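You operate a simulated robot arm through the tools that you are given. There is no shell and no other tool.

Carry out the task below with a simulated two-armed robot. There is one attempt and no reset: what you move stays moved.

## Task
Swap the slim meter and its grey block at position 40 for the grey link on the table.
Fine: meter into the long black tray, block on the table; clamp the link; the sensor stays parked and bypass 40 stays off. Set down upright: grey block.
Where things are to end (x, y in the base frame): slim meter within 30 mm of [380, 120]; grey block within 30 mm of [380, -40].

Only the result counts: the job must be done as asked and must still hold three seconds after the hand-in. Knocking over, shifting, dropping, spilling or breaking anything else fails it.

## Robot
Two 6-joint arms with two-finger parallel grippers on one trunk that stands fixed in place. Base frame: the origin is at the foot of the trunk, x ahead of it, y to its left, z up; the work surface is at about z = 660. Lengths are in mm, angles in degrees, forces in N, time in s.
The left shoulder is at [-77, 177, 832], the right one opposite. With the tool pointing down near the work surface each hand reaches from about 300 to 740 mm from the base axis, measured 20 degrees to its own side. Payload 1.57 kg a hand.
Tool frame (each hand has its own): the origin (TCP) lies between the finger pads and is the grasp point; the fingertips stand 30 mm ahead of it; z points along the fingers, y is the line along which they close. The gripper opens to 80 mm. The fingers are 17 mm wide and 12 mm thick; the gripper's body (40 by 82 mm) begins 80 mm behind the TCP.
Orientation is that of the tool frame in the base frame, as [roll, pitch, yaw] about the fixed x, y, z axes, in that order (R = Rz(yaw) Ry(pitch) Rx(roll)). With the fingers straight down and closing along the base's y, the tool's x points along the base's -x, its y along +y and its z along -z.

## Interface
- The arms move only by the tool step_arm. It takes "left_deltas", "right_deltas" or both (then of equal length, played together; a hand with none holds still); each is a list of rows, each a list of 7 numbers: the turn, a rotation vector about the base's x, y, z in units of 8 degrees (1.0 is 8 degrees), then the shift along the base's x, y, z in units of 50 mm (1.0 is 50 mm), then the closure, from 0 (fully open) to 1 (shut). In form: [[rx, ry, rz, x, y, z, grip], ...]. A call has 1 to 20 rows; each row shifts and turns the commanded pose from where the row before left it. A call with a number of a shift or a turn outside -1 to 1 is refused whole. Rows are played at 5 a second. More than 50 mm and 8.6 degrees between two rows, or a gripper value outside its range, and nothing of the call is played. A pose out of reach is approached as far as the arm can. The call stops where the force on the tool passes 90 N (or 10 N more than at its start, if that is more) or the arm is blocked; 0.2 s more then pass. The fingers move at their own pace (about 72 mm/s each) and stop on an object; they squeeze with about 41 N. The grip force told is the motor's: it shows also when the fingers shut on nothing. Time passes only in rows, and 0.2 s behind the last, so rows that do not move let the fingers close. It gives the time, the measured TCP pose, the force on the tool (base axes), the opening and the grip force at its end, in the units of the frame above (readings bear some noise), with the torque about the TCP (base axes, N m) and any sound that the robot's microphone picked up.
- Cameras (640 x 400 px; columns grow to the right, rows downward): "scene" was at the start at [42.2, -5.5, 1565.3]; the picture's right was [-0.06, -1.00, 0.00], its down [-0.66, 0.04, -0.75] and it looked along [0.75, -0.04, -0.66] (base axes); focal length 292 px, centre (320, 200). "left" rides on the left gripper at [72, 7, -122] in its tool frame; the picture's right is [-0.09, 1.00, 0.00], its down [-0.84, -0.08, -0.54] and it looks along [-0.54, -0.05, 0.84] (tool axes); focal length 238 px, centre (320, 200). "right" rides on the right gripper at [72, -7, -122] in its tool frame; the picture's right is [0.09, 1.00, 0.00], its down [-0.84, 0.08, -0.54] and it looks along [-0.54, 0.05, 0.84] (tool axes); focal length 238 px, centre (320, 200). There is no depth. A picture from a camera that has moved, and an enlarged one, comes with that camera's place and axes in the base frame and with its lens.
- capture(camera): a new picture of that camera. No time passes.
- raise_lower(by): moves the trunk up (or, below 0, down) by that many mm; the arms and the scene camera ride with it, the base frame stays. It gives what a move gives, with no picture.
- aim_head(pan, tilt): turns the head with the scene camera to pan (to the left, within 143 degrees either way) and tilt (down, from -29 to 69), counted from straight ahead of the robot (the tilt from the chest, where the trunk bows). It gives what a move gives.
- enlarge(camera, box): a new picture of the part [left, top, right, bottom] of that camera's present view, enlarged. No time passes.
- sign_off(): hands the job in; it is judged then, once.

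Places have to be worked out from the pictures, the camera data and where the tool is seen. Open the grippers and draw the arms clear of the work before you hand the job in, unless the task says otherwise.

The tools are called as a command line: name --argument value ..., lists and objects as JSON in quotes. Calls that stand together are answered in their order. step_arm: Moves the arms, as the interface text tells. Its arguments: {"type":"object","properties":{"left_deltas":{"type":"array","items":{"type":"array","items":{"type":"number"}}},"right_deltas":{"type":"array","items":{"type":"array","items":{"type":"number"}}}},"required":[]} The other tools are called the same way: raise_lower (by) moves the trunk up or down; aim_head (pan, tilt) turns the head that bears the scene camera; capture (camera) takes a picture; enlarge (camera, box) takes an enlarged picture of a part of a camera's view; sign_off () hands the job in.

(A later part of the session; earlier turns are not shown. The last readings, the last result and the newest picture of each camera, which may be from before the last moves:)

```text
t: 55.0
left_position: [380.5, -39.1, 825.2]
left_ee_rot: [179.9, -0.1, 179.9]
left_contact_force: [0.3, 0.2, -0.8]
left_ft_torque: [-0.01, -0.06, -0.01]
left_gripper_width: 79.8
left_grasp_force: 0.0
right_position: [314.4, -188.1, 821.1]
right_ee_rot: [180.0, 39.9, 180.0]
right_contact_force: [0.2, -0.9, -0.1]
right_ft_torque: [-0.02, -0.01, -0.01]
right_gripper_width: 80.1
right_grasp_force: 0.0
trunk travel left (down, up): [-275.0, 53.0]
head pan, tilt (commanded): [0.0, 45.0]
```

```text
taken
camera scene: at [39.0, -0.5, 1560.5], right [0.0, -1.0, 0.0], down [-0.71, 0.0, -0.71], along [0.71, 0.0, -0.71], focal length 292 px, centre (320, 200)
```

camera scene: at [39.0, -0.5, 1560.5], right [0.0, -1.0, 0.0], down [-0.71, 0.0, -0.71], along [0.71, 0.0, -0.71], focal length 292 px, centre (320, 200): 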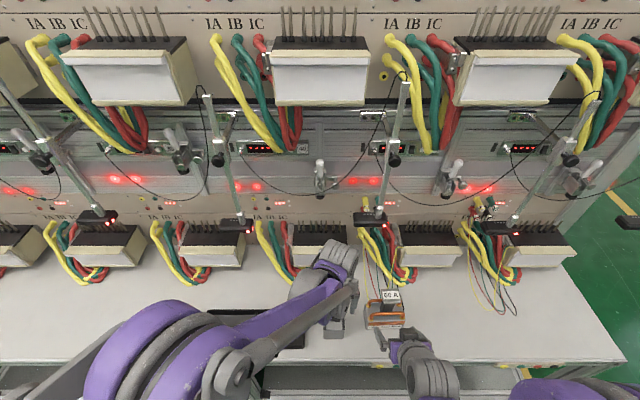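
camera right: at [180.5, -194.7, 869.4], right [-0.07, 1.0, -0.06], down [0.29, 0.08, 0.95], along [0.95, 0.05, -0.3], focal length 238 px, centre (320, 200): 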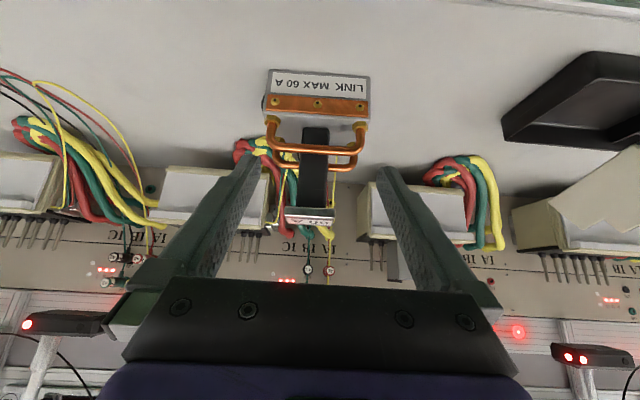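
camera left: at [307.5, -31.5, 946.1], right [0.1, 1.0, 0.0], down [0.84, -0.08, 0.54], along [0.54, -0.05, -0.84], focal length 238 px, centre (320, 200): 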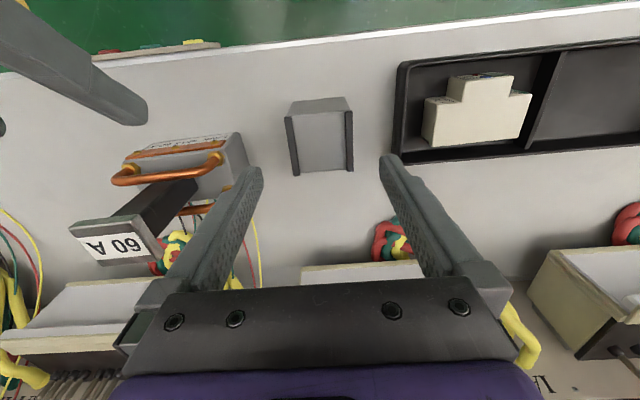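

The grey block stands upright at about [380, −40]. Next the link: I take zoomed views to pin down the cap/stem location for gripping, and also the clamp opening height.

enlarge --camera "left" --box '[50, 110, 270, 280]'

enlarge --camera "scene" --box '[345, 275, 425, 340]'

enlarge --camera "right" --box '[240, 50, 400, 240]'

enlarge --camera "scene" --box '[280, 150, 400, 260]'

```text
2.35 times, centred on (160, 195) of left
camera zoom: at [307.5, -31.5, 946.1], right [0.1, 1.0, 0.0], down [0.84, -0.08, 0.54], along [0.54, -0.05, -0.84], focal length 561 px, centre (696, 212)
```

zoom: 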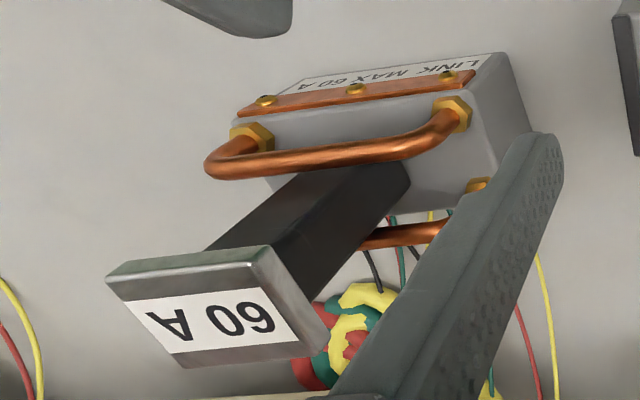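

```text
6.15 times, centred on (385, 308) of scene
camera zoom: at [39.0, -0.5, 1560.5], right [0.0, -1.0, 0.0], down [-0.71, 0.0, -0.71], along [0.71, 0.0, -0.71], focal length 1795 px, centre (-80, -462)
```

zoom: 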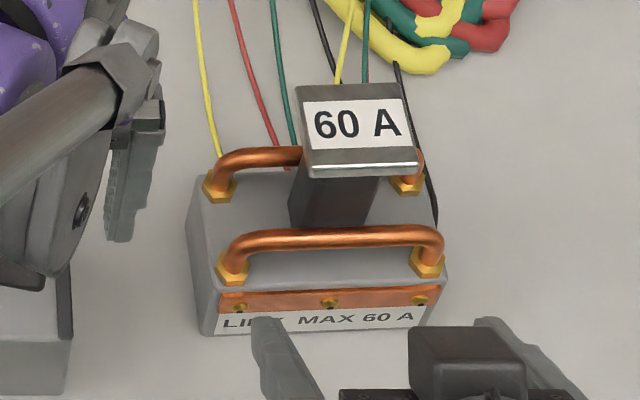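

```text
2.11 times, centred on (320, 145) of right
camera zoom: at [179.6, -194.6, 869.5], right [-0.07, 1.0, -0.06], down [0.29, 0.08, 0.95], along [0.95, 0.05, -0.3], focal length 502 px, centre (320, 316)
```

zoom: 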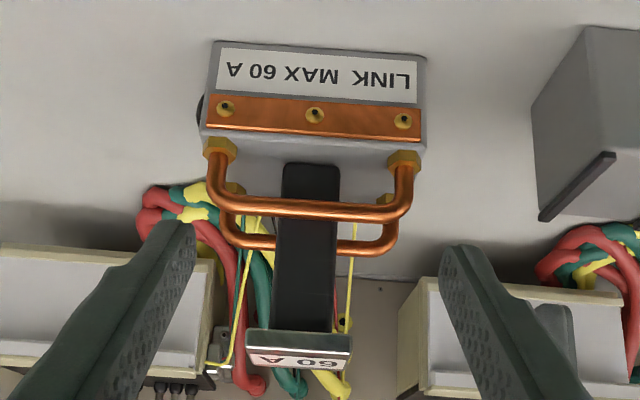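

```text
3.64 times, centred on (340, 205) of scene
camera zoom: at [39.0, -0.5, 1560.5], right [0.0, -1.0, 0.0], down [-0.71, 0.0, -0.71], along [0.71, 0.0, -0.71], focal length 1061 px, centre (247, 182)
```

zoom: 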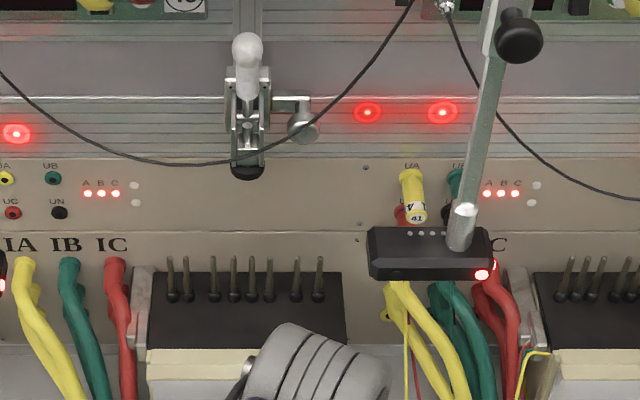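

All eight pins and the raised foot (bottom ≈ 987) are clear now. I bring the right hand upright above the link's cap to lift it and inspect its underside.

step_arm --right_deltas '[[0, 0.8, 0, 0, 0, 0.6, 0], [0, 0.84, 0, 0.2, 0, 0.4, 0], [0, 0.84, 0, 0.4, 0, 0.1, 0], [0, 0.84, 0, 0.5, 0, 0.05, 0], [0, 0.84, 0, 0.5, -0.04, 0, 0], [0, 0.84, 0, 0.4, 0, 0, 0]]' --left_deltas '[[0, 0, 0, 0, 0.6, 0.5, 0], [0, 0, 0, 0, 0.6, 0.3, 0], [0, 0, 0, 0, 0.6, 0, 0], [0, 0, 0, 0, 0.6, 0, 0], [0, 0, 0, 0, 0.6, 0, 0], [0, 0, 0, 0, 0.2, 0, 0]]'

capture --camera "right"

capture --camera "scene"

```text
t: 56.4
left_position: [381.3, 120.1, 863.2]
left_ee_rot: [179.9, -0.1, 179.8]
left_contact_force: [0.4, 0.4, -0.2]
left_ft_torque: [0.03, 0.02, 0.02]
left_gripper_width: 80.2
left_grasp_force: 0.0
right_position: [413.3, -190.6, 880.8]
right_ee_rot: [-180.0, 0.0, 180.0]
right_contact_force: [0.6, -0.2, -0.4]
right_ft_torque: [-0.02, 0.03, 0.04]
right_gripper_width: 80.2
right_grasp_force: 0.1
trunk travel left (down, up): [-275.0, 53.0]
head pan, tilt (commanded): [0.0, 45.0]
```

```text
taken
camera right: at [341.4, -197.0, 1001.6], right [-0.09, 1.0, 0.0], down [0.84, 0.08, 0.54], along [0.54, 0.05, -0.84], focal length 238 px, centre (320, 200)
```

right: 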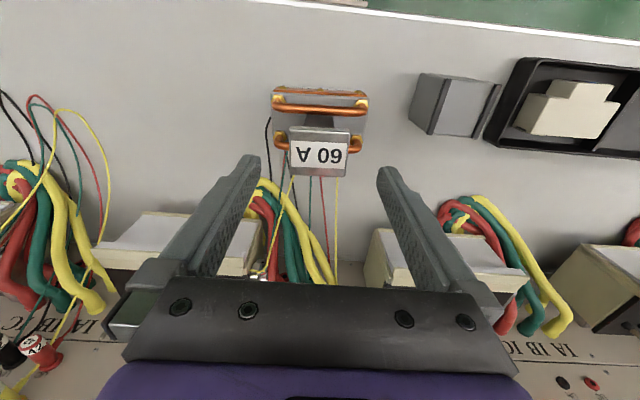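

```text
taken
camera scene: at [41.0, -0.8, 1560.5], right [0.0, -1.0, 0.0], down [-0.71, 0.0, -0.71], along [0.71, 0.0, -0.71], focal length 292 px, centre (320, 200)
```

scene: 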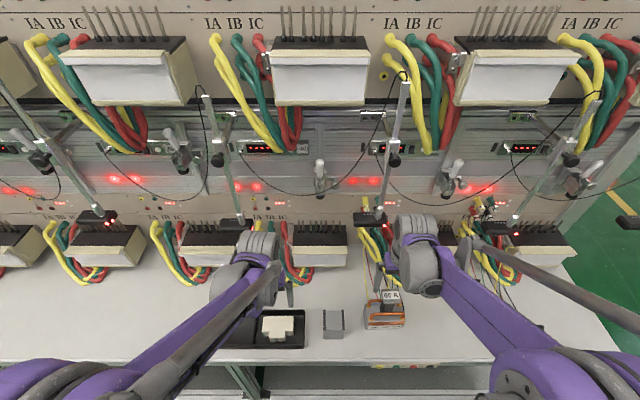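

The cap is centred at [413, −190], right under the hand. Descend so the pads are level with the cap (z≈811) and close.

step_arm --right_deltas '[[0, 0, 0, 0, 0, -0.5, 0], [0, 0, 0, 0, 0, -0.5, 0], [0, 0, 0, 0, 0, -0.4, 0], [0, 0, 0, 0, 0, 0, 0.3], [0, 0, 0, 0, 0, 0, 1], [0, 0, 0, 0, 0, 0, 1]]'

capture --camera "right"

```text
t: 57.8
left_position: [381.5, 120.5, 862.9]
left_ee_rot: [-180.0, -0.1, 179.8]
left_contact_force: [-0.6, 0.7, 0.1]
left_ft_torque: [0.02, 0.0, -0.01]
left_gripper_width: 79.9
left_grasp_force: 0.1
right_position: [415.8, -192.6, 807.9]
right_ee_rot: [180.0, 0.1, -179.9]
right_contact_force: [-0.6, 0.4, -0.5]
right_ft_torque: [-0.02, -0.04, 0.03]
right_gripper_width: 48.3
right_grasp_force: 40.7
trunk travel left (down, up): [-275.0, 53.0]
head pan, tilt (commanded): [0.0, 45.0]
```

```text
taken
camera right: at [342.3, -198.3, 930.1], right [-0.09, 1.0, 0.0], down [0.84, 0.08, 0.54], along [0.54, 0.05, -0.84], focal length 238 px, centre (320, 200)
```

right: 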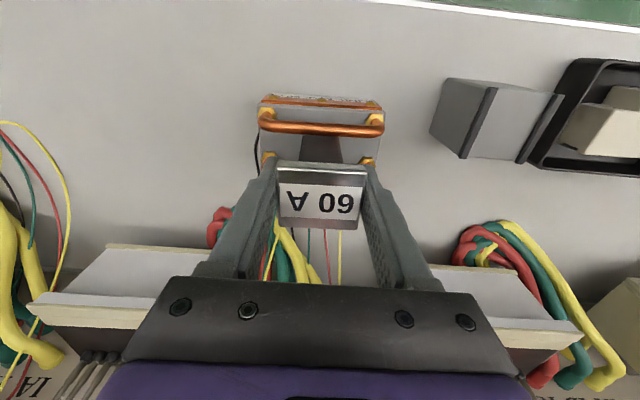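

Cap gripped (48.3 mm). Lift a little and check weight and that the leads stay put.

step_arm --right_deltas '[[0, 0, 0, 0, 0, 0.1, 1], [0, 0, 0, 0, 0, 0.2, 1], [0, 0, 0, 0, 0, 0.3, 1]]'

capture --camera "right"

enlarge --camera "scene" --box '[330, 240, 450, 350]'

```text
t: 58.6
left_position: [381.2, 121.0, 862.5]
left_ee_rot: [-180.0, -0.1, 179.8]
left_contact_force: [0.0, 0.2, 1.3]
left_ft_torque: [0.01, -0.03, 0.03]
left_gripper_width: 80.2
left_grasp_force: 0.0
right_position: [414.4, -193.2, 838.2]
right_ee_rot: [180.0, -0.1, 180.0]
right_contact_force: [0.2, 0.2, -4.2]
right_ft_torque: [-0.01, 0.02, 0.04]
right_gripper_width: 47.7
right_grasp_force: 41.0
trunk travel left (down, up): [-275.0, 53.0]
head pan, tilt (commanded): [0.0, 45.0]
```

```text
taken
camera right: at [341.8, -198.2, 960.8], right [-0.09, 1.0, 0.0], down [0.84, 0.08, 0.54], along [0.54, 0.05, -0.84], focal length 238 px, centre (320, 200)
```

right: 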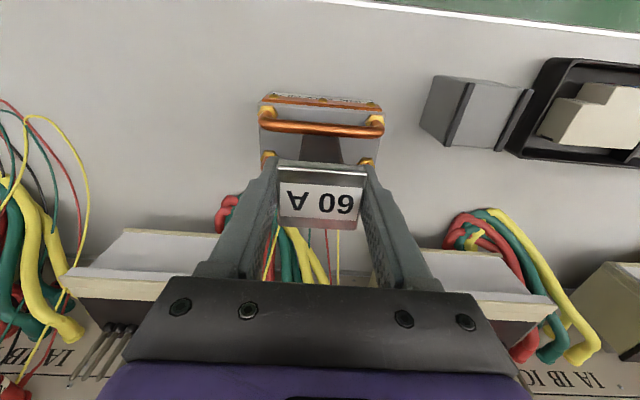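

```text
3.64 times, centred on (390, 295) of scene
camera zoom: at [39.7, -0.7, 1560.5], right [0.0, -1.0, 0.0], down [-0.71, 0.0, -0.71], along [0.71, 0.0, -0.71], focal length 1061 px, centre (66, -146)
```

zoom: 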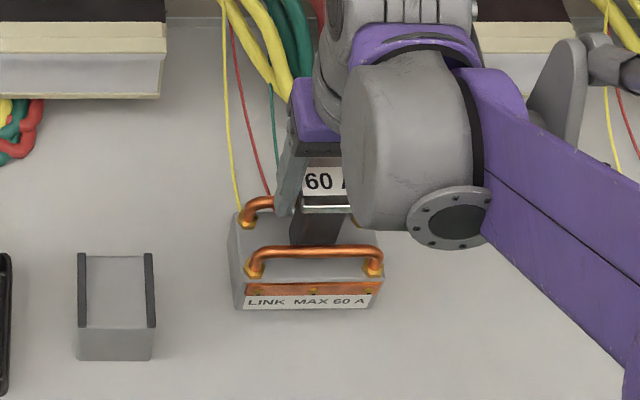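

Link weighs about 4 N and lifts cleanly. Raise it another ~120 mm in stages so the left camera can look at its underside.

step_arm --right_deltas '[[0, 0, 0, 0, 0, 0.6, 1], [0, 0, 0, 0, 0, 0.6, 1], [0, 0, 0, 0, 0, 0.6, 1], [0, 0, 0, 0, 0, 0.6, 1]]'

enlarge --camera "scene" --box '[310, 220, 470, 350]'

capture --camera "left"

```text
t: 59.6
left_position: [380.6, 120.6, 863.7]
left_ee_rot: [-179.9, -0.1, 179.8]
left_contact_force: [-1.0, -0.7, 0.4]
left_ft_torque: [-0.01, 0.0, -0.02]
left_gripper_width: 80.0
left_grasp_force: 0.0
right_position: [414.6, -193.0, 961.0]
right_ee_rot: [-179.9, 0.0, 180.0]
right_contact_force: [-0.5, 0.3, -2.9]
right_ft_torque: [0.03, -0.02, -0.01]
right_gripper_width: 47.7
right_grasp_force: 40.8
trunk travel left (down, up): [-275.0, 53.0]
head pan, tilt (commanded): [0.0, 45.0]
```

```text
3.08 times, centred on (390, 285) of scene
camera zoom: at [39.6, -0.7, 1560.5], right [0.0, -1.0, 0.0], down [-0.71, 0.0, -0.71], along [0.71, 0.0, -0.71], focal length 898 px, centre (105, -62)
```

zoom: 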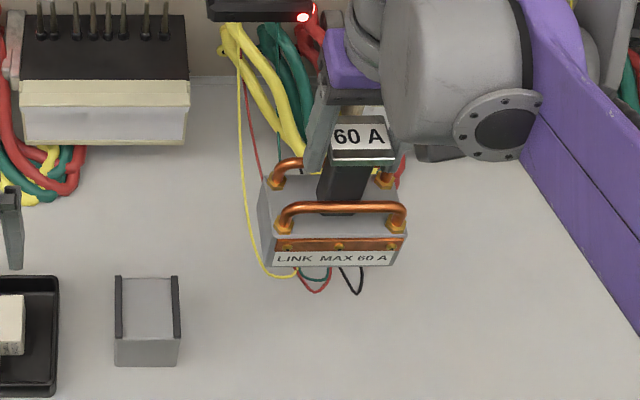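

```text
taken
camera left: at [308.0, 128.0, 984.5], right [0.1, 1.0, 0.0], down [0.84, -0.08, 0.54], along [0.54, -0.05, -0.84], focal length 238 px, centre (320, 200)
```

left: 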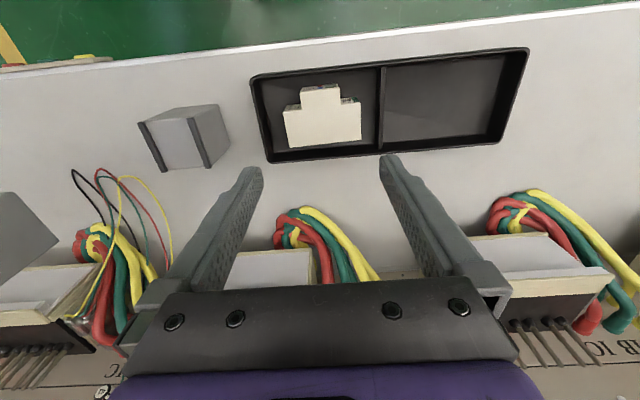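

The leads are just loops lying on the table where the link stood – untouched. The link needs to go in from the front under the clamp, so I'll set it down at about [480, −20] and re-grip its cap with a tilted left hand; first the left hand moves aside while the right carries the link over.

step_arm --right_deltas '[[0, 0, 0, 0, 0, 0, 1], [0, 0, 0, 0, 0, 0, 1], [0, 0, 0, 0.3, 0.6, 0, 1], [0, 0, 0, 0.3, 0.6, 0, 1], [0, 0, 0, 0.3, 0.6, 0, 1]]' --left_deltas '[[0, 0, 0, -0.2, 0.8, 0.2, 0], [0, 0, 0, -0.2, 0.8, 0.2, 0], [0, 0, 0, 0, 0.4, 0.2, 0], [0, 0, 0, 0, 0, 0, 0], [0, 0, 0, 0, 0, 0, 0]]'

step_arm --right_deltas '[[0, 0, 0, 0.3, 0.6, 0, 1], [0, 0, 0, 0.1, 0.6, 0, 1], [0, 0, 0, 0, 0.46, 0, 1], [0, 0, 0, 0, 0, -0.5, 1], [0, 0, 0, 0, 0, -0.7, 1]]'

capture --camera "right"

capture --camera "scene"

```text
t: 60.8
left_position: [364.0, 221.5, 893.6]
left_ee_rot: [179.9, -0.1, 179.8]
left_contact_force: [0.1, 0.1, -0.3]
left_ft_torque: [-0.01, 0.02, -0.01]
left_gripper_width: 79.8
left_grasp_force: 0.0
right_position: [460.4, -101.1, 960.5]
right_ee_rot: [-179.9, 0.0, 179.9]
right_contact_force: [0.0, -0.4, -3.4]
right_ft_torque: [-0.03, 0.03, 0.0]
right_gripper_width: 48.0
right_grasp_force: 41.2
trunk travel left (down, up): [-275.0, 53.0]
head pan, tilt (commanded): [0.0, 45.0]
```

```text
t: 62.0
left_position: [364.2, 222.1, 892.9]
left_ee_rot: [-180.0, -0.1, 179.8]
left_contact_force: [0.0, -0.1, -0.8]
left_ft_torque: [0.0, -0.03, 0.0]
left_gripper_width: 79.8
left_grasp_force: 0.0
right_position: [477.6, -19.9, 897.9]
right_ee_rot: [-180.0, 0.0, -180.0]
right_contact_force: [0.6, 0.1, -3.8]
right_ft_torque: [0.03, 0.01, 0.02]
right_gripper_width: 47.8
right_grasp_force: 41.1
trunk travel left (down, up): [-275.0, 53.0]
head pan, tilt (commanded): [0.0, 45.0]
```

```text
taken
camera right: at [405.8, -25.5, 1019.3], right [-0.09, 1.0, 0.0], down [0.84, 0.08, 0.54], along [0.54, 0.05, -0.84], focal length 238 px, centre (320, 200)
```

right: 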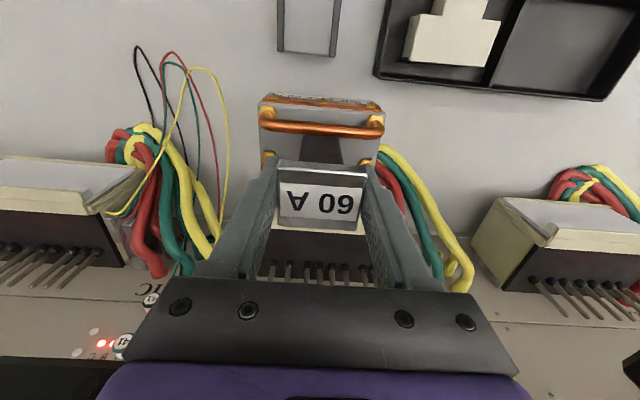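

```text
taken
camera scene: at [40.6, -0.4, 1560.5], right [0.0, -1.0, 0.0], down [-0.71, 0.0, -0.71], along [0.71, 0.0, -0.71], focal length 292 px, centre (320, 200)
```

scene: 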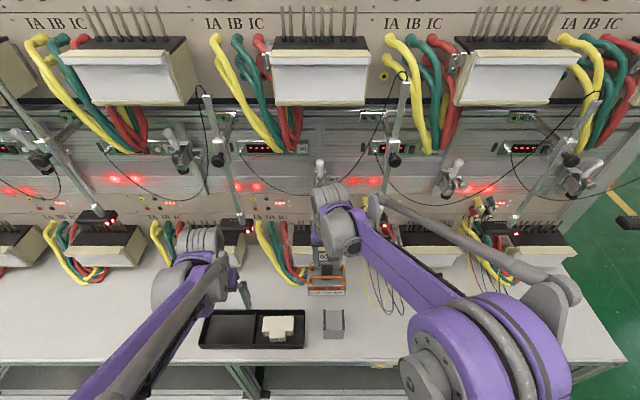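

The right forearm passes close to sensor 40 in this picture; I check that region closely before lowering.

enlarge --camera "scene" --box '[300, 150, 440, 260]'

capture --camera "left"

```text
3.64 times, centred on (370, 205) of scene
camera zoom: at [40.6, -0.4, 1560.5], right [0.0, -1.0, 0.0], down [-0.71, 0.0, -0.71], along [0.71, 0.0, -0.71], focal length 1061 px, centre (138, 182)
```

zoom: 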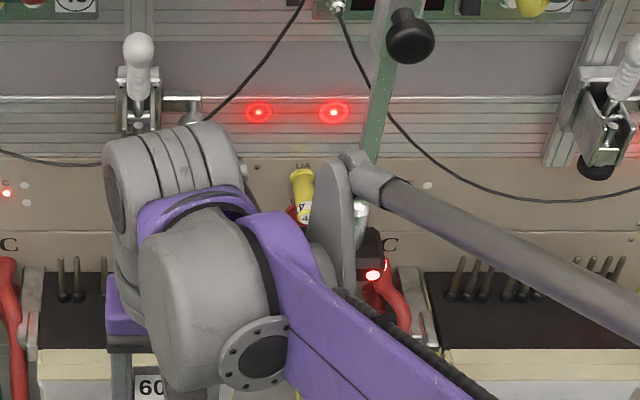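

```text
taken
camera left: at [290.8, 229.1, 1014.4], right [0.1, 1.0, 0.0], down [0.84, -0.08, 0.54], along [0.54, -0.05, -0.84], focal length 238 px, centre (320, 200)
```

left: 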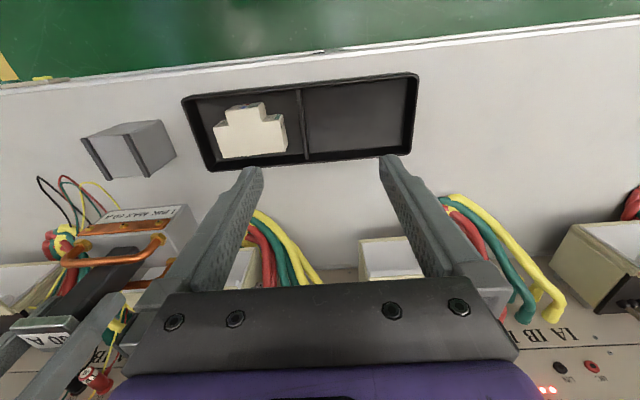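

Sensor 40 has not moved (its LED is at the same pixel), but I want more distance, so I shift back to x≈455 before lowering the link to the table.

step_arm --right_deltas '[[0, 0, 0, -0.45, 0, 0, 1], [0, 0, 0, 0, 0, -0.4, 1], [0, 0, 0, 0, 0, -0.5, 1]]'

enlarge --camera "scene" --box '[300, 150, 440, 260]'

capture --camera "right"

```text
t: 62.8
left_position: [363.4, 220.5, 893.4]
left_ee_rot: [179.9, -0.2, 179.8]
left_contact_force: [0.0, 0.2, -1.4]
left_ft_torque: [-0.01, -0.04, -0.02]
left_gripper_width: 79.9
left_grasp_force: 0.0
right_position: [455.4, -20.0, 854.4]
right_ee_rot: [-180.0, 0.0, 179.9]
right_contact_force: [-0.2, 0.4, -4.3]
right_ft_torque: [0.02, -0.01, 0.0]
right_gripper_width: 47.7
right_grasp_force: 41.7
trunk travel left (down, up): [-275.0, 53.0]
head pan, tilt (commanded): [0.0, 45.0]
```

```text
3.64 times, centred on (370, 205) of scene
camera zoom: at [39.8, -0.8, 1560.5], right [0.0, -1.0, 0.0], down [-0.71, 0.0, -0.71], along [0.71, 0.0, -0.71], focal length 1061 px, centre (138, 182)
```

zoom: 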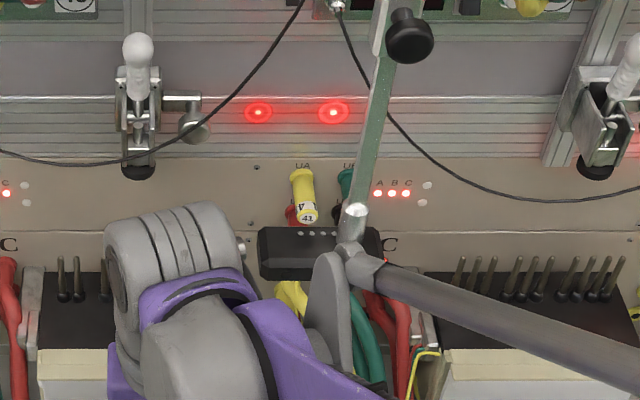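

```text
taken
camera right: at [382.0, -26.3, 975.5], right [-0.09, 1.0, 0.0], down [0.84, 0.08, 0.54], along [0.54, 0.05, -0.84], focal length 238 px, centre (320, 200)
```

right: 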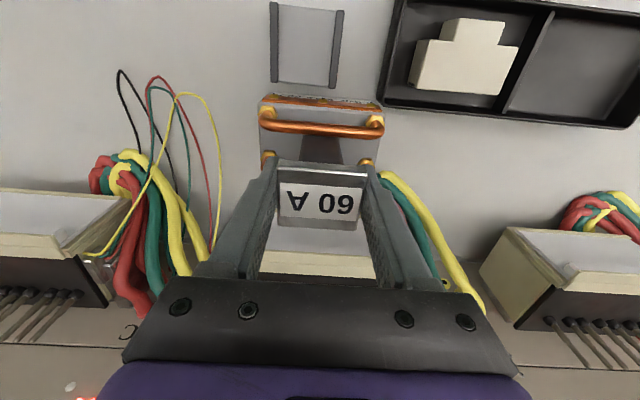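

Sensor 40 still hasn't moved, but I can't judge the depth gap to the right forearm from one view. I turn the left hand's camera to look across from the left side before lowering further.

step_arm --left_deltas '[[0, -0.9, 0, 0, 0, 0.4, 0], [0, -0.9, 0, 0, 0, 0.4, 0], [0, -0.9, 0, 0, 0, 0.4, 0], [0, -0.9, 0, 0, 0, 0, 0], [0, -0.9, 0, 0, 0, 0, 0], [0, -0.9, 0, 0, 0, 0, 0], [0, 0, -0.9, 0, 0, 0, 0], [0, 0, -0.9, 0, 0, 0, 0], [0, 0, -0.9, 0, 0, 0, 0], [0, 0, -0.9, 0, 0, 0, 0], [0, 0, -0.9, 0, 0, 0, 0]]'

capture --camera "left"

```text
t: 65.2
left_position: [362.4, 222.1, 951.2]
left_ee_rot: [179.8, 43.1, 143.6]
left_contact_force: [0.5, 0.8, -1.4]
left_ft_torque: [0.01, 0.01, -0.01]
left_gripper_width: 80.3
left_grasp_force: 0.1
right_position: [455.5, -20.7, 853.8]
right_ee_rot: [-180.0, 0.0, -180.0]
right_contact_force: [0.2, -0.1, -3.8]
right_ft_torque: [-0.01, -0.01, 0.03]
right_gripper_width: 47.5
right_grasp_force: 40.8
trunk travel left (down, up): [-275.0, 53.0]
head pan, tilt (commanded): [0.0, 45.0]
```

```text
taken
camera left: at [255.0, 308.0, 991.3], right [0.64, 0.76, 0.06], down [0.15, -0.21, 0.97], along [0.75, -0.61, -0.24], focal length 238 px, centre (320, 200)
```

left: 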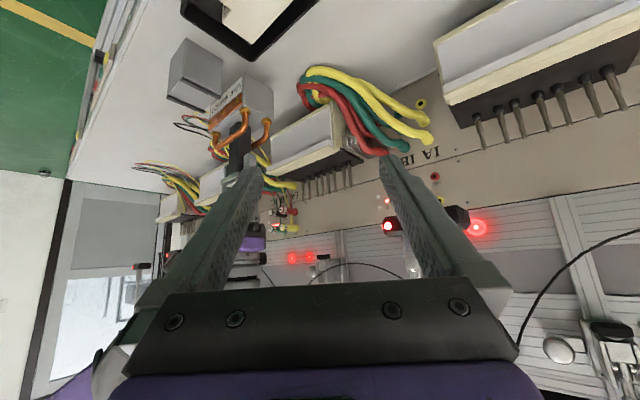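

The right hand and wrist appear between the left fingers; I zoom in there.

enlarge --camera "left" --box '[200, 100, 420, 285]'

```text
2.16 times, centred on (310, 192) of left
camera zoom: at [255.0, 308.0, 991.3], right [0.64, 0.76, 0.06], down [0.15, -0.21, 0.97], along [0.75, -0.61, -0.24], focal length 515 px, centre (342, 216)
```

zoom: 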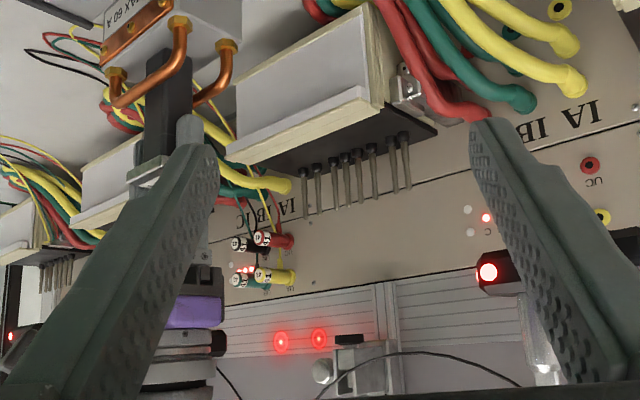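

Working out the wrist's offset from two earlier poses, the forearm end sits roughly 270 mm above the TCP and behind the sensor's front face, so lowering is safe. I lower the link to the table with small final steps.

step_arm --right_deltas '[[0, 0, 0, 0, 0, -0.4, 1], [0, 0, 0, 0, 0, -0.4, 1], [0, 0, 0, 0, 0, -0.06, 1]]'

step_arm --right_deltas '[[0, 0, 0, 0, 0, -0.04, 1], [0, 0, 0, 0, 0, -0.04, 1]]'

capture --camera "right"

```text
t: 66.0
left_position: [361.9, 220.9, 952.1]
left_ee_rot: [179.7, 43.1, 143.6]
left_contact_force: [-0.1, -0.3, 0.2]
left_ft_torque: [0.03, -0.01, -0.01]
left_gripper_width: 80.0
left_grasp_force: 0.0
right_position: [455.8, -20.5, 812.2]
right_ee_rot: [179.9, -0.1, -180.0]
right_contact_force: [-0.5, -0.2, -4.1]
right_ft_torque: [0.0, -0.02, 0.02]
right_gripper_width: 47.8
right_grasp_force: 41.5
trunk travel left (down, up): [-275.0, 53.0]
head pan, tilt (commanded): [0.0, 45.0]
```

```text
t: 66.6
left_position: [362.0, 220.2, 952.6]
left_ee_rot: [179.8, 43.1, 143.7]
left_contact_force: [0.1, 0.3, 0.1]
left_ft_torque: [0.01, 0.01, 0.02]
left_gripper_width: 80.2
left_grasp_force: 0.2
right_position: [455.8, -18.7, 809.0]
right_ee_rot: [180.0, -0.1, -179.9]
right_contact_force: [0.1, 0.0, 3.2]
right_ft_torque: [0.0, 0.12, 0.01]
right_gripper_width: 47.9
right_grasp_force: 41.3
trunk travel left (down, up): [-275.0, 53.0]
head pan, tilt (commanded): [0.0, 45.0]
```

```text
taken
camera right: at [382.6, -26.0, 930.1], right [-0.09, 1.0, 0.0], down [0.84, 0.08, 0.54], along [0.54, 0.05, -0.84], focal length 238 px, centre (320, 200)
```

right: 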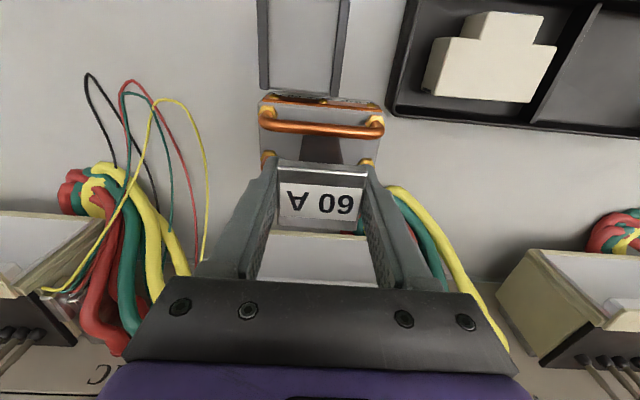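

Link touches down. Release, rise straight up, and move the right hand away to its own side.

step_arm --right_deltas '[[0, 0, 0, 0, 0, -0.01, 0.35], [0, 0, 0, 0, 0, 0, 0], [0, 0, 0, 0, 0, 0.5, 0], [0, 0, 0, 0, 0, 0.9, 0], [0, 0, 0, 0, 0, 0.9, 0], [0, 0, 0, -0.6, -0.6, 0.3, 0], [0, 0, 0, -0.6, -0.7, 0, 0], [0, 0, 0, -0.5, -0.8, 0, 0], [0, 0, 0, 0, -0.95, 0, 0], [0, 0, 0, 0, -0.95, 0, 0]]'

capture --camera "scene"

capture --camera "left"

```text
t: 68.8
left_position: [361.3, 220.0, 952.5]
left_ee_rot: [179.8, 43.0, 143.7]
left_contact_force: [0.4, -0.2, -0.8]
left_ft_torque: [0.01, -0.04, 0.02]
left_gripper_width: 79.9
left_grasp_force: 0.1
right_position: [372.5, -219.8, 937.3]
right_ee_rot: [179.9, 0.0, 180.0]
right_contact_force: [-0.2, 0.5, 0.0]
right_ft_torque: [-0.02, -0.02, -0.01]
right_gripper_width: 80.0
right_grasp_force: 0.1
trunk travel left (down, up): [-275.0, 53.0]
head pan, tilt (commanded): [0.0, 45.0]
```

```text
taken
camera scene: at [39.5, -1.6, 1560.5], right [0.0, -1.0, 0.0], down [-0.71, 0.0, -0.71], along [0.71, 0.0, -0.71], focal length 292 px, centre (320, 200)
```

scene: 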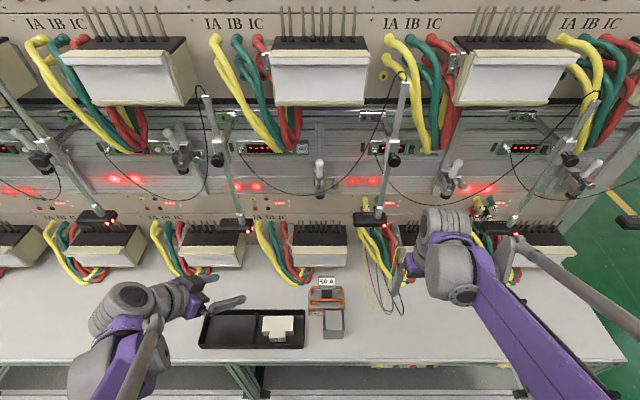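

```text
taken
camera left: at [254.3, 307.0, 991.7], right [0.64, 0.76, 0.07], down [0.15, -0.21, 0.97], along [0.75, -0.61, -0.24], focal length 238 px, centre (320, 200)
```

left: 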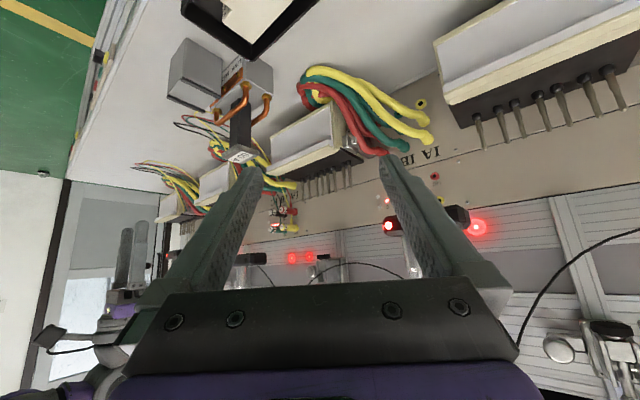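

The link stands at about [454, −20]. I bring the left hand back to straight yaw with a −50° tilt, in front of and above the link's cap.

step_arm --left_deltas '[[0, 0, 0.91, 0, 0, 0.1, 0], [0, 0, 0.91, 0, 0, 0.1, 0], [0, 0, 0.91, 0, 0, 0, 0], [0, 0, 0.91, 0, -0.2, 0, 0], [0, 0, 0.91, 0, -0.4, 0, 0], [0, -0.45, 0, 0, -0.9, 0, 0], [0, -0.45, 0, 0, -0.9, 0, 0], [0, 0, 0, 0.1, -0.9, 0, 0], [0, 0, 0, 0.1, -0.9, -0.2, 0]]' --right_deltas '[[0, 0, 0, 0, -0.3, 0, 0], [0, 0, 0, 0, -0.3, 0, 0], [0, 0, 0, 0, -0.3, 0, 0], [0, 0, 0, 0, -0.3, 0, 0], [0, 0, 0, 0, 0, 0, 0], [0, 0, 0, 0, 0, 0, 0], [0, 0, 0, 0, 0, 0, 0], [0, 0, 0, 0, 0, 0, 0], [0, 0, 0, 0, 0, 0, 0]]'

capture --camera "left"

capture --camera "scene"

```text
t: 70.8
left_position: [373.6, 7.8, 951.8]
left_ee_rot: [179.9, 50.3, 180.0]
left_contact_force: [0.5, 0.0, 0.2]
left_ft_torque: [0.01, 0.0, -0.01]
left_gripper_width: 79.9
left_grasp_force: 0.1
right_position: [371.0, -280.3, 936.3]
right_ee_rot: [-180.0, 0.0, 180.0]
right_contact_force: [0.1, 0.0, -0.3]
right_ft_torque: [0.02, 0.01, 0.02]
right_gripper_width: 80.2
right_grasp_force: 0.1
trunk travel left (down, up): [-275.0, 53.0]
head pan, tilt (commanded): [0.0, 45.0]
```

```text
taken
camera left: at [231.7, 15.5, 974.5], right [0.05, 1.0, 0.07], down [0.12, -0.08, 0.99], along [0.99, -0.04, -0.12], focal length 238 px, centre (320, 200)
```

left: 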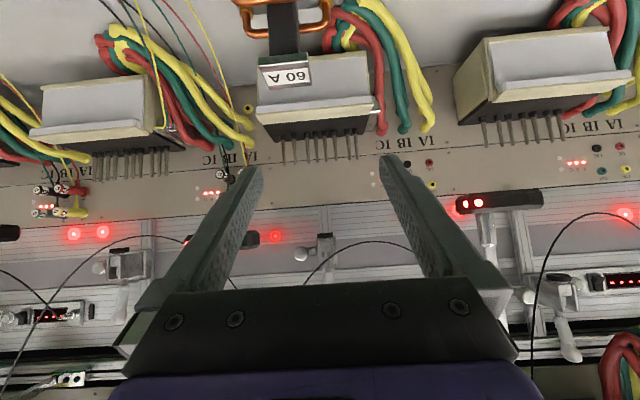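

```text
taken
camera scene: at [40.9, -1.9, 1560.5], right [0.0, -1.0, 0.0], down [-0.71, 0.0, -0.71], along [0.71, 0.0, -0.71], focal length 292 px, centre (320, 200)
```

scene: 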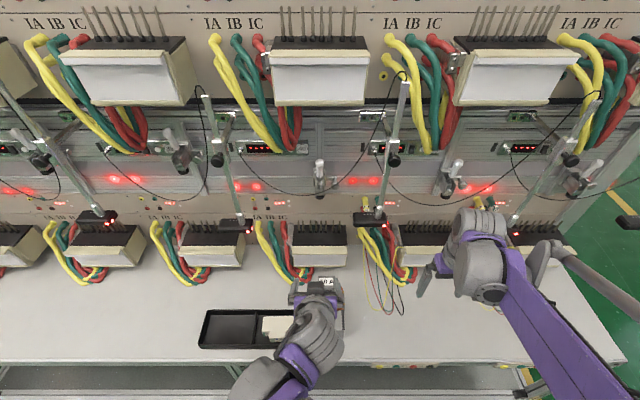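

This near-horizontal view is ideal for measuring the open foot height and the pins; zooming.

enlarge --camera "left" --box '[280, 220, 360, 290]'

enlarge --camera "left" --box '[220, 0, 400, 180]'

```text
5.71 times, centred on (320, 255) of left
camera zoom: at [231.7, 15.5, 974.5], right [0.05, 1.0, 0.07], down [0.12, -0.08, 0.99], along [0.99, -0.04, -0.12], focal length 1362 px, centre (320, -114)
```

zoom: 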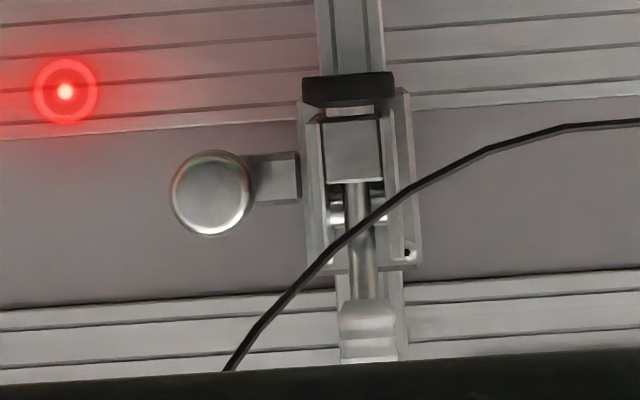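

```text
2.22 times, centred on (310, 90) of left
camera zoom: at [231.7, 15.5, 974.5], right [0.05, 1.0, 0.07], down [0.12, -0.08, 0.99], along [0.99, -0.04, -0.12], focal length 530 px, centre (342, 444)
```

zoom: 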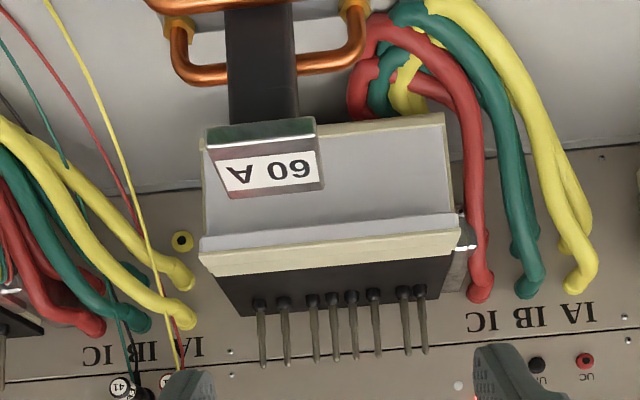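

Foot bottom measures ≈ 981 when open, giving ~20 mm of vertical room above the seated link – so it must slide in low from the front. Next, bring the left hand to a pre-grasp just in front of the cap.

step_arm --left_deltas '[[0, 0, 0, 0.14, -0.2, -0.6, 0], [0, 0, 0, 0.14, -0.2, -0.6, 0], [0, 0, 0, 0.14, -0.12, -0.6, 0]]'

capture --camera "left"

enlarge --camera "scene" --box '[280, 250, 380, 340]'

```text
t: 71.6
left_position: [394.1, -16.3, 861.1]
left_ee_rot: [179.8, 50.3, -180.0]
left_contact_force: [-1.3, 0.2, 0.5]
left_ft_torque: [0.03, -0.01, -0.01]
left_gripper_width: 79.9
left_grasp_force: 0.0
right_position: [373.1, -280.2, 936.3]
right_ee_rot: [-180.0, -0.1, 180.0]
right_contact_force: [0.5, -0.4, -0.2]
right_ft_torque: [0.01, 0.01, 0.01]
right_gripper_width: 80.0
right_grasp_force: 0.0
trunk travel left (down, up): [-275.0, 53.0]
head pan, tilt (commanded): [0.0, 45.0]
```

```text
taken
camera left: at [252.9, -8.9, 882.7], right [0.05, 1.0, 0.07], down [0.12, -0.08, 0.99], along [0.99, -0.04, -0.12], focal length 238 px, centre (320, 200)
```

left: 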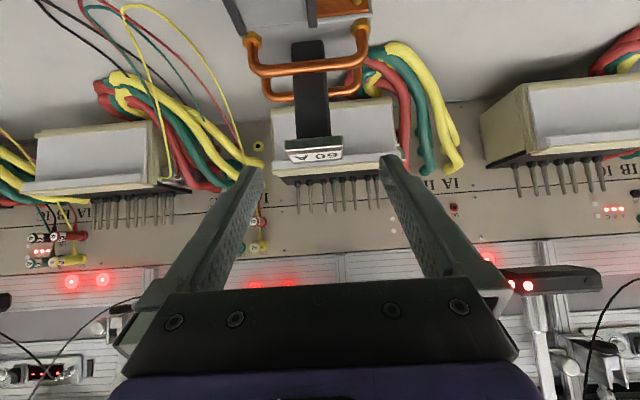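

```text
4.44 times, centred on (330, 295) of scene
camera zoom: at [41.0, -1.6, 1560.5], right [0.0, -1.0, 0.0], down [-0.71, 0.0, -0.71], along [0.71, 0.0, -0.71], focal length 1297 px, centre (276, -222)
```

zoom: 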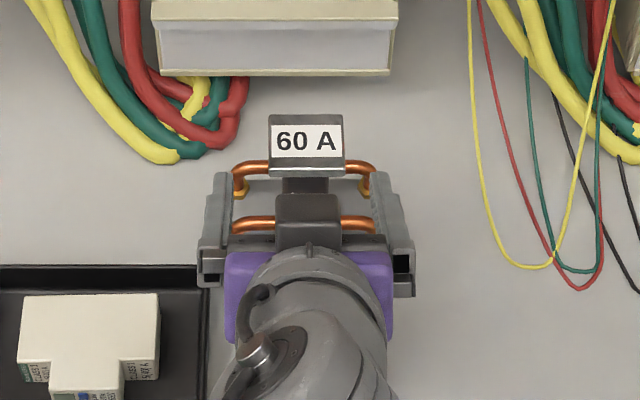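

Cap centre is about y −20; I approach along the tool axis so the pads reach the cap's sides (target TCP ≈ [451, −20, 812]).

step_arm --left_deltas '[[0, 0, 0, 0.38, -0.04, -0.33, 0], [0, 0, 0, 0.38, -0.03, -0.33, 0], [0, 0, 0, 0.3, 0, -0.26, 0]]'

capture --camera "left"

enlarge --camera "scene" --box '[290, 260, 370, 330]'

```text
t: 72.4
left_position: [446.9, -19.0, 814.0]
left_ee_rot: [179.9, 50.3, -179.8]
left_contact_force: [0.0, 0.4, 0.7]
left_ft_torque: [0.02, 0.01, 0.01]
left_gripper_width: 79.7
left_grasp_force: 0.0
right_position: [371.3, -279.5, 937.4]
right_ee_rot: [179.9, 0.0, -180.0]
right_contact_force: [0.0, -0.4, 1.1]
right_ft_torque: [-0.02, 0.01, 0.0]
right_gripper_width: 80.2
right_grasp_force: 0.0
trunk travel left (down, up): [-275.0, 53.0]
head pan, tilt (commanded): [0.0, 45.0]
```

```text
taken
camera left: at [304.7, -12.4, 836.2], right [0.05, 1.0, 0.07], down [0.12, -0.08, 0.99], along [0.99, -0.05, -0.12], focal length 238 px, centre (320, 200)
```

left: 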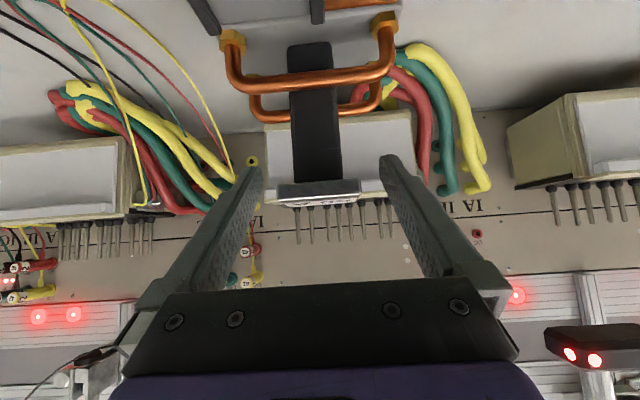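

```text
5.71 times, centred on (330, 295) of scene
camera zoom: at [40.4, -0.9, 1560.5], right [0.0, -1.0, 0.0], down [-0.71, 0.0, -0.71], along [0.71, 0.0, -0.71], focal length 1667 px, centre (263, -343)
```

zoom: 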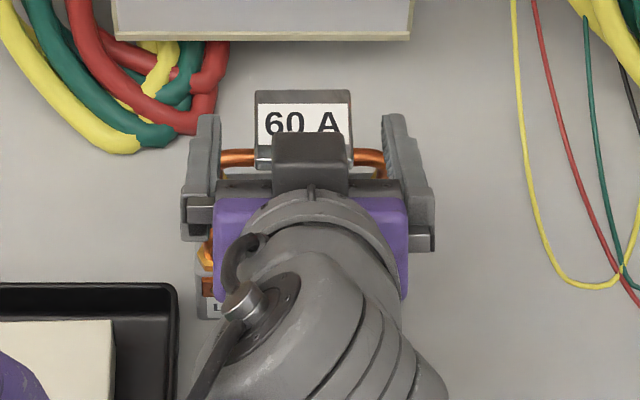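

The cap sits a little further forward than the pads; I advance 9 mm in x and then close.

step_arm --left_deltas '[[0, 0, 0, 0.18, -0.02, 0, 0], [0, 0, 0, 0, 0, 0, 0.3], [0, 0, 0, 0, 0, 0, 1], [0, 0, 0, 0, 0, 0, 1]]'

capture --camera "left"

enlarge --camera "scene" --box '[290, 260, 370, 330]'

```text
t: 73.4
left_position: [455.1, -20.3, 815.7]
left_ee_rot: [179.9, 50.4, -179.7]
left_contact_force: [0.3, 0.1, -1.3]
left_ft_torque: [0.09, -0.1, -0.01]
left_gripper_width: 47.8
left_grasp_force: 40.9
right_position: [371.5, -279.8, 936.6]
right_ee_rot: [-180.0, 0.0, 179.9]
right_contact_force: [-0.1, -0.6, -0.4]
right_ft_torque: [-0.03, 0.01, -0.01]
right_gripper_width: 79.9
right_grasp_force: 0.1
trunk travel left (down, up): [-275.0, 53.0]
head pan, tilt (commanded): [0.0, 45.0]
```

```text
taken
camera left: at [313.0, -13.5, 836.7], right [0.05, 1.0, 0.07], down [0.12, -0.08, 0.99], along [0.99, -0.04, -0.12], focal length 238 px, centre (320, 200)
```

left: 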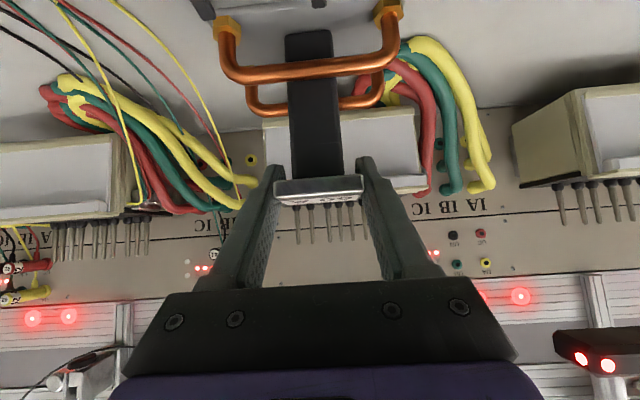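

```text
5.71 times, centred on (330, 295) of scene
camera zoom: at [39.9, -0.7, 1560.5], right [0.0, -1.0, 0.0], down [-0.71, 0.0, -0.71], along [0.71, 0.0, -0.71], focal length 1667 px, centre (263, -343)
```

zoom: 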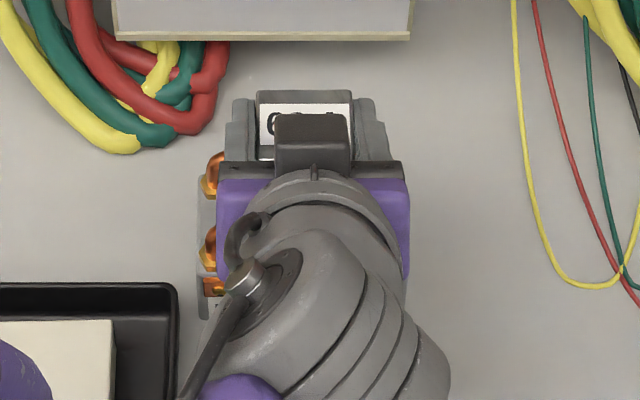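

Cap gripped at 47.8 mm. Lift slightly and check it hangs level.

step_arm --left_deltas '[[0, 0, 0, 0, 0, 0.1, 1], [0, 0, 0, 0, 0, 0.2, 1], [0, 0, 0, 0, 0, 0.3, 1]]'

capture --camera "left"

enlarge --camera "scene" --box '[290, 250, 370, 330]'

```text
t: 74.2
left_position: [454.2, -19.4, 846.7]
left_ee_rot: [179.8, 50.3, -179.8]
left_contact_force: [-1.4, -0.3, -4.1]
left_ft_torque: [0.01, 0.03, 0.0]
left_gripper_width: 47.7
left_grasp_force: 41.3
right_position: [370.3, -279.9, 937.7]
right_ee_rot: [180.0, 0.1, -180.0]
right_contact_force: [0.4, -0.2, 0.4]
right_ft_torque: [-0.03, -0.03, 0.01]
right_gripper_width: 80.0
right_grasp_force: 0.0
trunk travel left (down, up): [-275.0, 53.0]
head pan, tilt (commanded): [0.0, 45.0]
```

```text
taken
camera left: at [313.3, -12.3, 868.4], right [0.05, 1.0, 0.07], down [0.12, -0.08, 0.99], along [0.99, -0.04, -0.12], focal length 238 px, centre (320, 200)
```

left: 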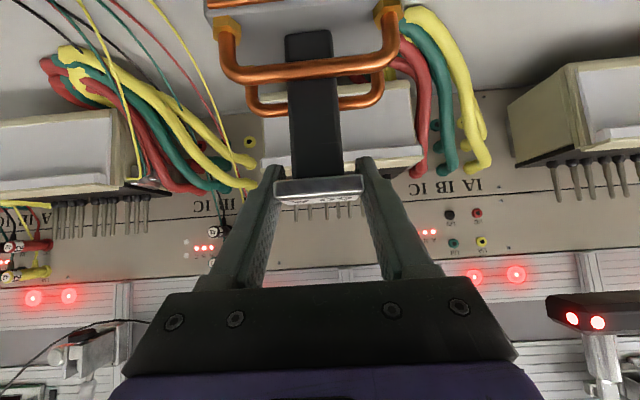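

```text
5.00 times, centred on (330, 290) of scene
camera zoom: at [39.6, -0.5, 1560.5], right [0.0, -1.0, 0.0], down [-0.71, 0.0, -0.71], along [0.71, 0.0, -0.71], focal length 1459 px, centre (270, -250)
```

zoom: 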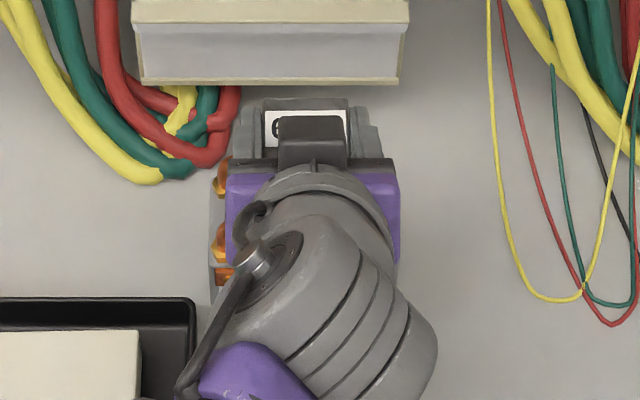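

The link hangs level. I raise it to about 19 mm above seat height and centre it at y = 0 in front of the socket, still clear of it.

step_arm --left_deltas '[[0, 0, 0, 0, 0.1, 0.6, 1], [0, 0, 0, 0, 0.1, 0.6, 1], [0, 0, 0, 0.2, 0.1, 0.6, 1], [0, 0, 0, 0.3, 0.1, 0.6, 1]]'

step_arm --left_deltas '[[0, 0, 0, 0.4, 0, 0.14, 1], [0, 0, 0, 0.5, 0, 0, 1], [0, 0, 0, 0.3, 0, 0, 1]]'

capture --camera "left"

enlarge --camera "scene" --box '[270, 150, 390, 270]'

```text
t: 75.2
left_position: [479.5, 2.0, 966.3]
left_ee_rot: [179.9, 50.2, -179.8]
left_contact_force: [-1.0, 0.6, -3.1]
left_ft_torque: [0.0, 0.02, 0.0]
left_gripper_width: 47.7
left_grasp_force: 40.7
right_position: [371.0, -279.7, 937.3]
right_ee_rot: [-179.9, 0.0, -180.0]
right_contact_force: [-0.3, -0.4, -0.5]
right_ft_torque: [0.0, -0.02, 0.01]
right_gripper_width: 79.9
right_grasp_force: 0.0
trunk travel left (down, up): [-275.0, 53.0]
head pan, tilt (commanded): [0.0, 45.0]
```

```text
t: 76.0
left_position: [540.2, 3.5, 972.4]
left_ee_rot: [180.0, 50.2, -179.8]
left_contact_force: [-0.9, -0.1, -3.0]
left_ft_torque: [0.0, 0.0, 0.0]
left_gripper_width: 48.0
left_grasp_force: 41.0
right_position: [370.0, -279.8, 936.9]
right_ee_rot: [180.0, 0.0, 180.0]
right_contact_force: [0.0, 0.4, 0.1]
right_ft_torque: [0.0, -0.01, -0.03]
right_gripper_width: 80.0
right_grasp_force: 0.0
trunk travel left (down, up): [-275.0, 53.0]
head pan, tilt (commanded): [0.0, 45.0]
```

```text
taken
camera left: at [399.3, 9.4, 994.8], right [0.05, 1.0, 0.07], down [0.12, -0.08, 0.99], along [0.99, -0.04, -0.12], focal length 238 px, centre (320, 200)
```

left: 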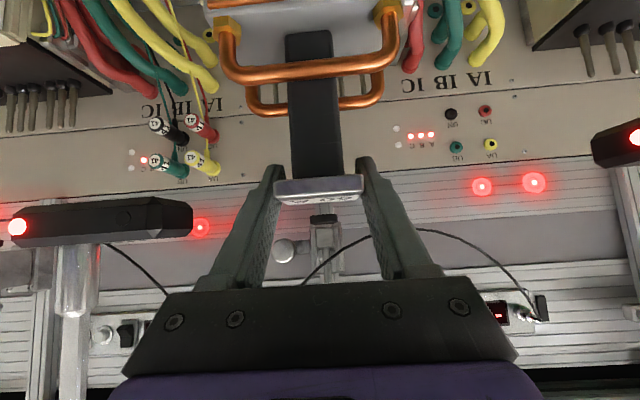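

```text
3.33 times, centred on (330, 210) of scene
camera zoom: at [40.3, -0.7, 1560.5], right [0.0, -1.0, 0.0], down [-0.71, 0.0, -0.71], along [0.71, 0.0, -0.71], focal length 972 px, centre (287, 167)
```

zoom: 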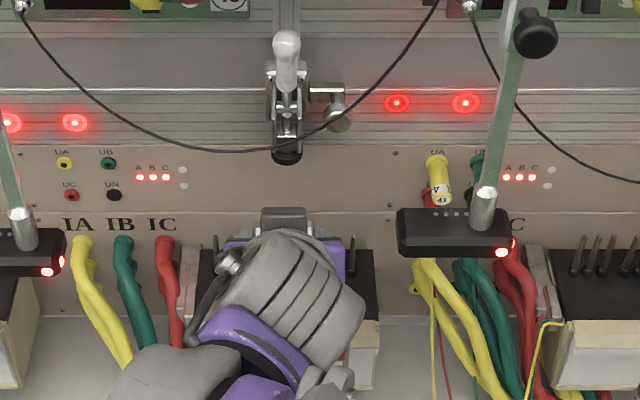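

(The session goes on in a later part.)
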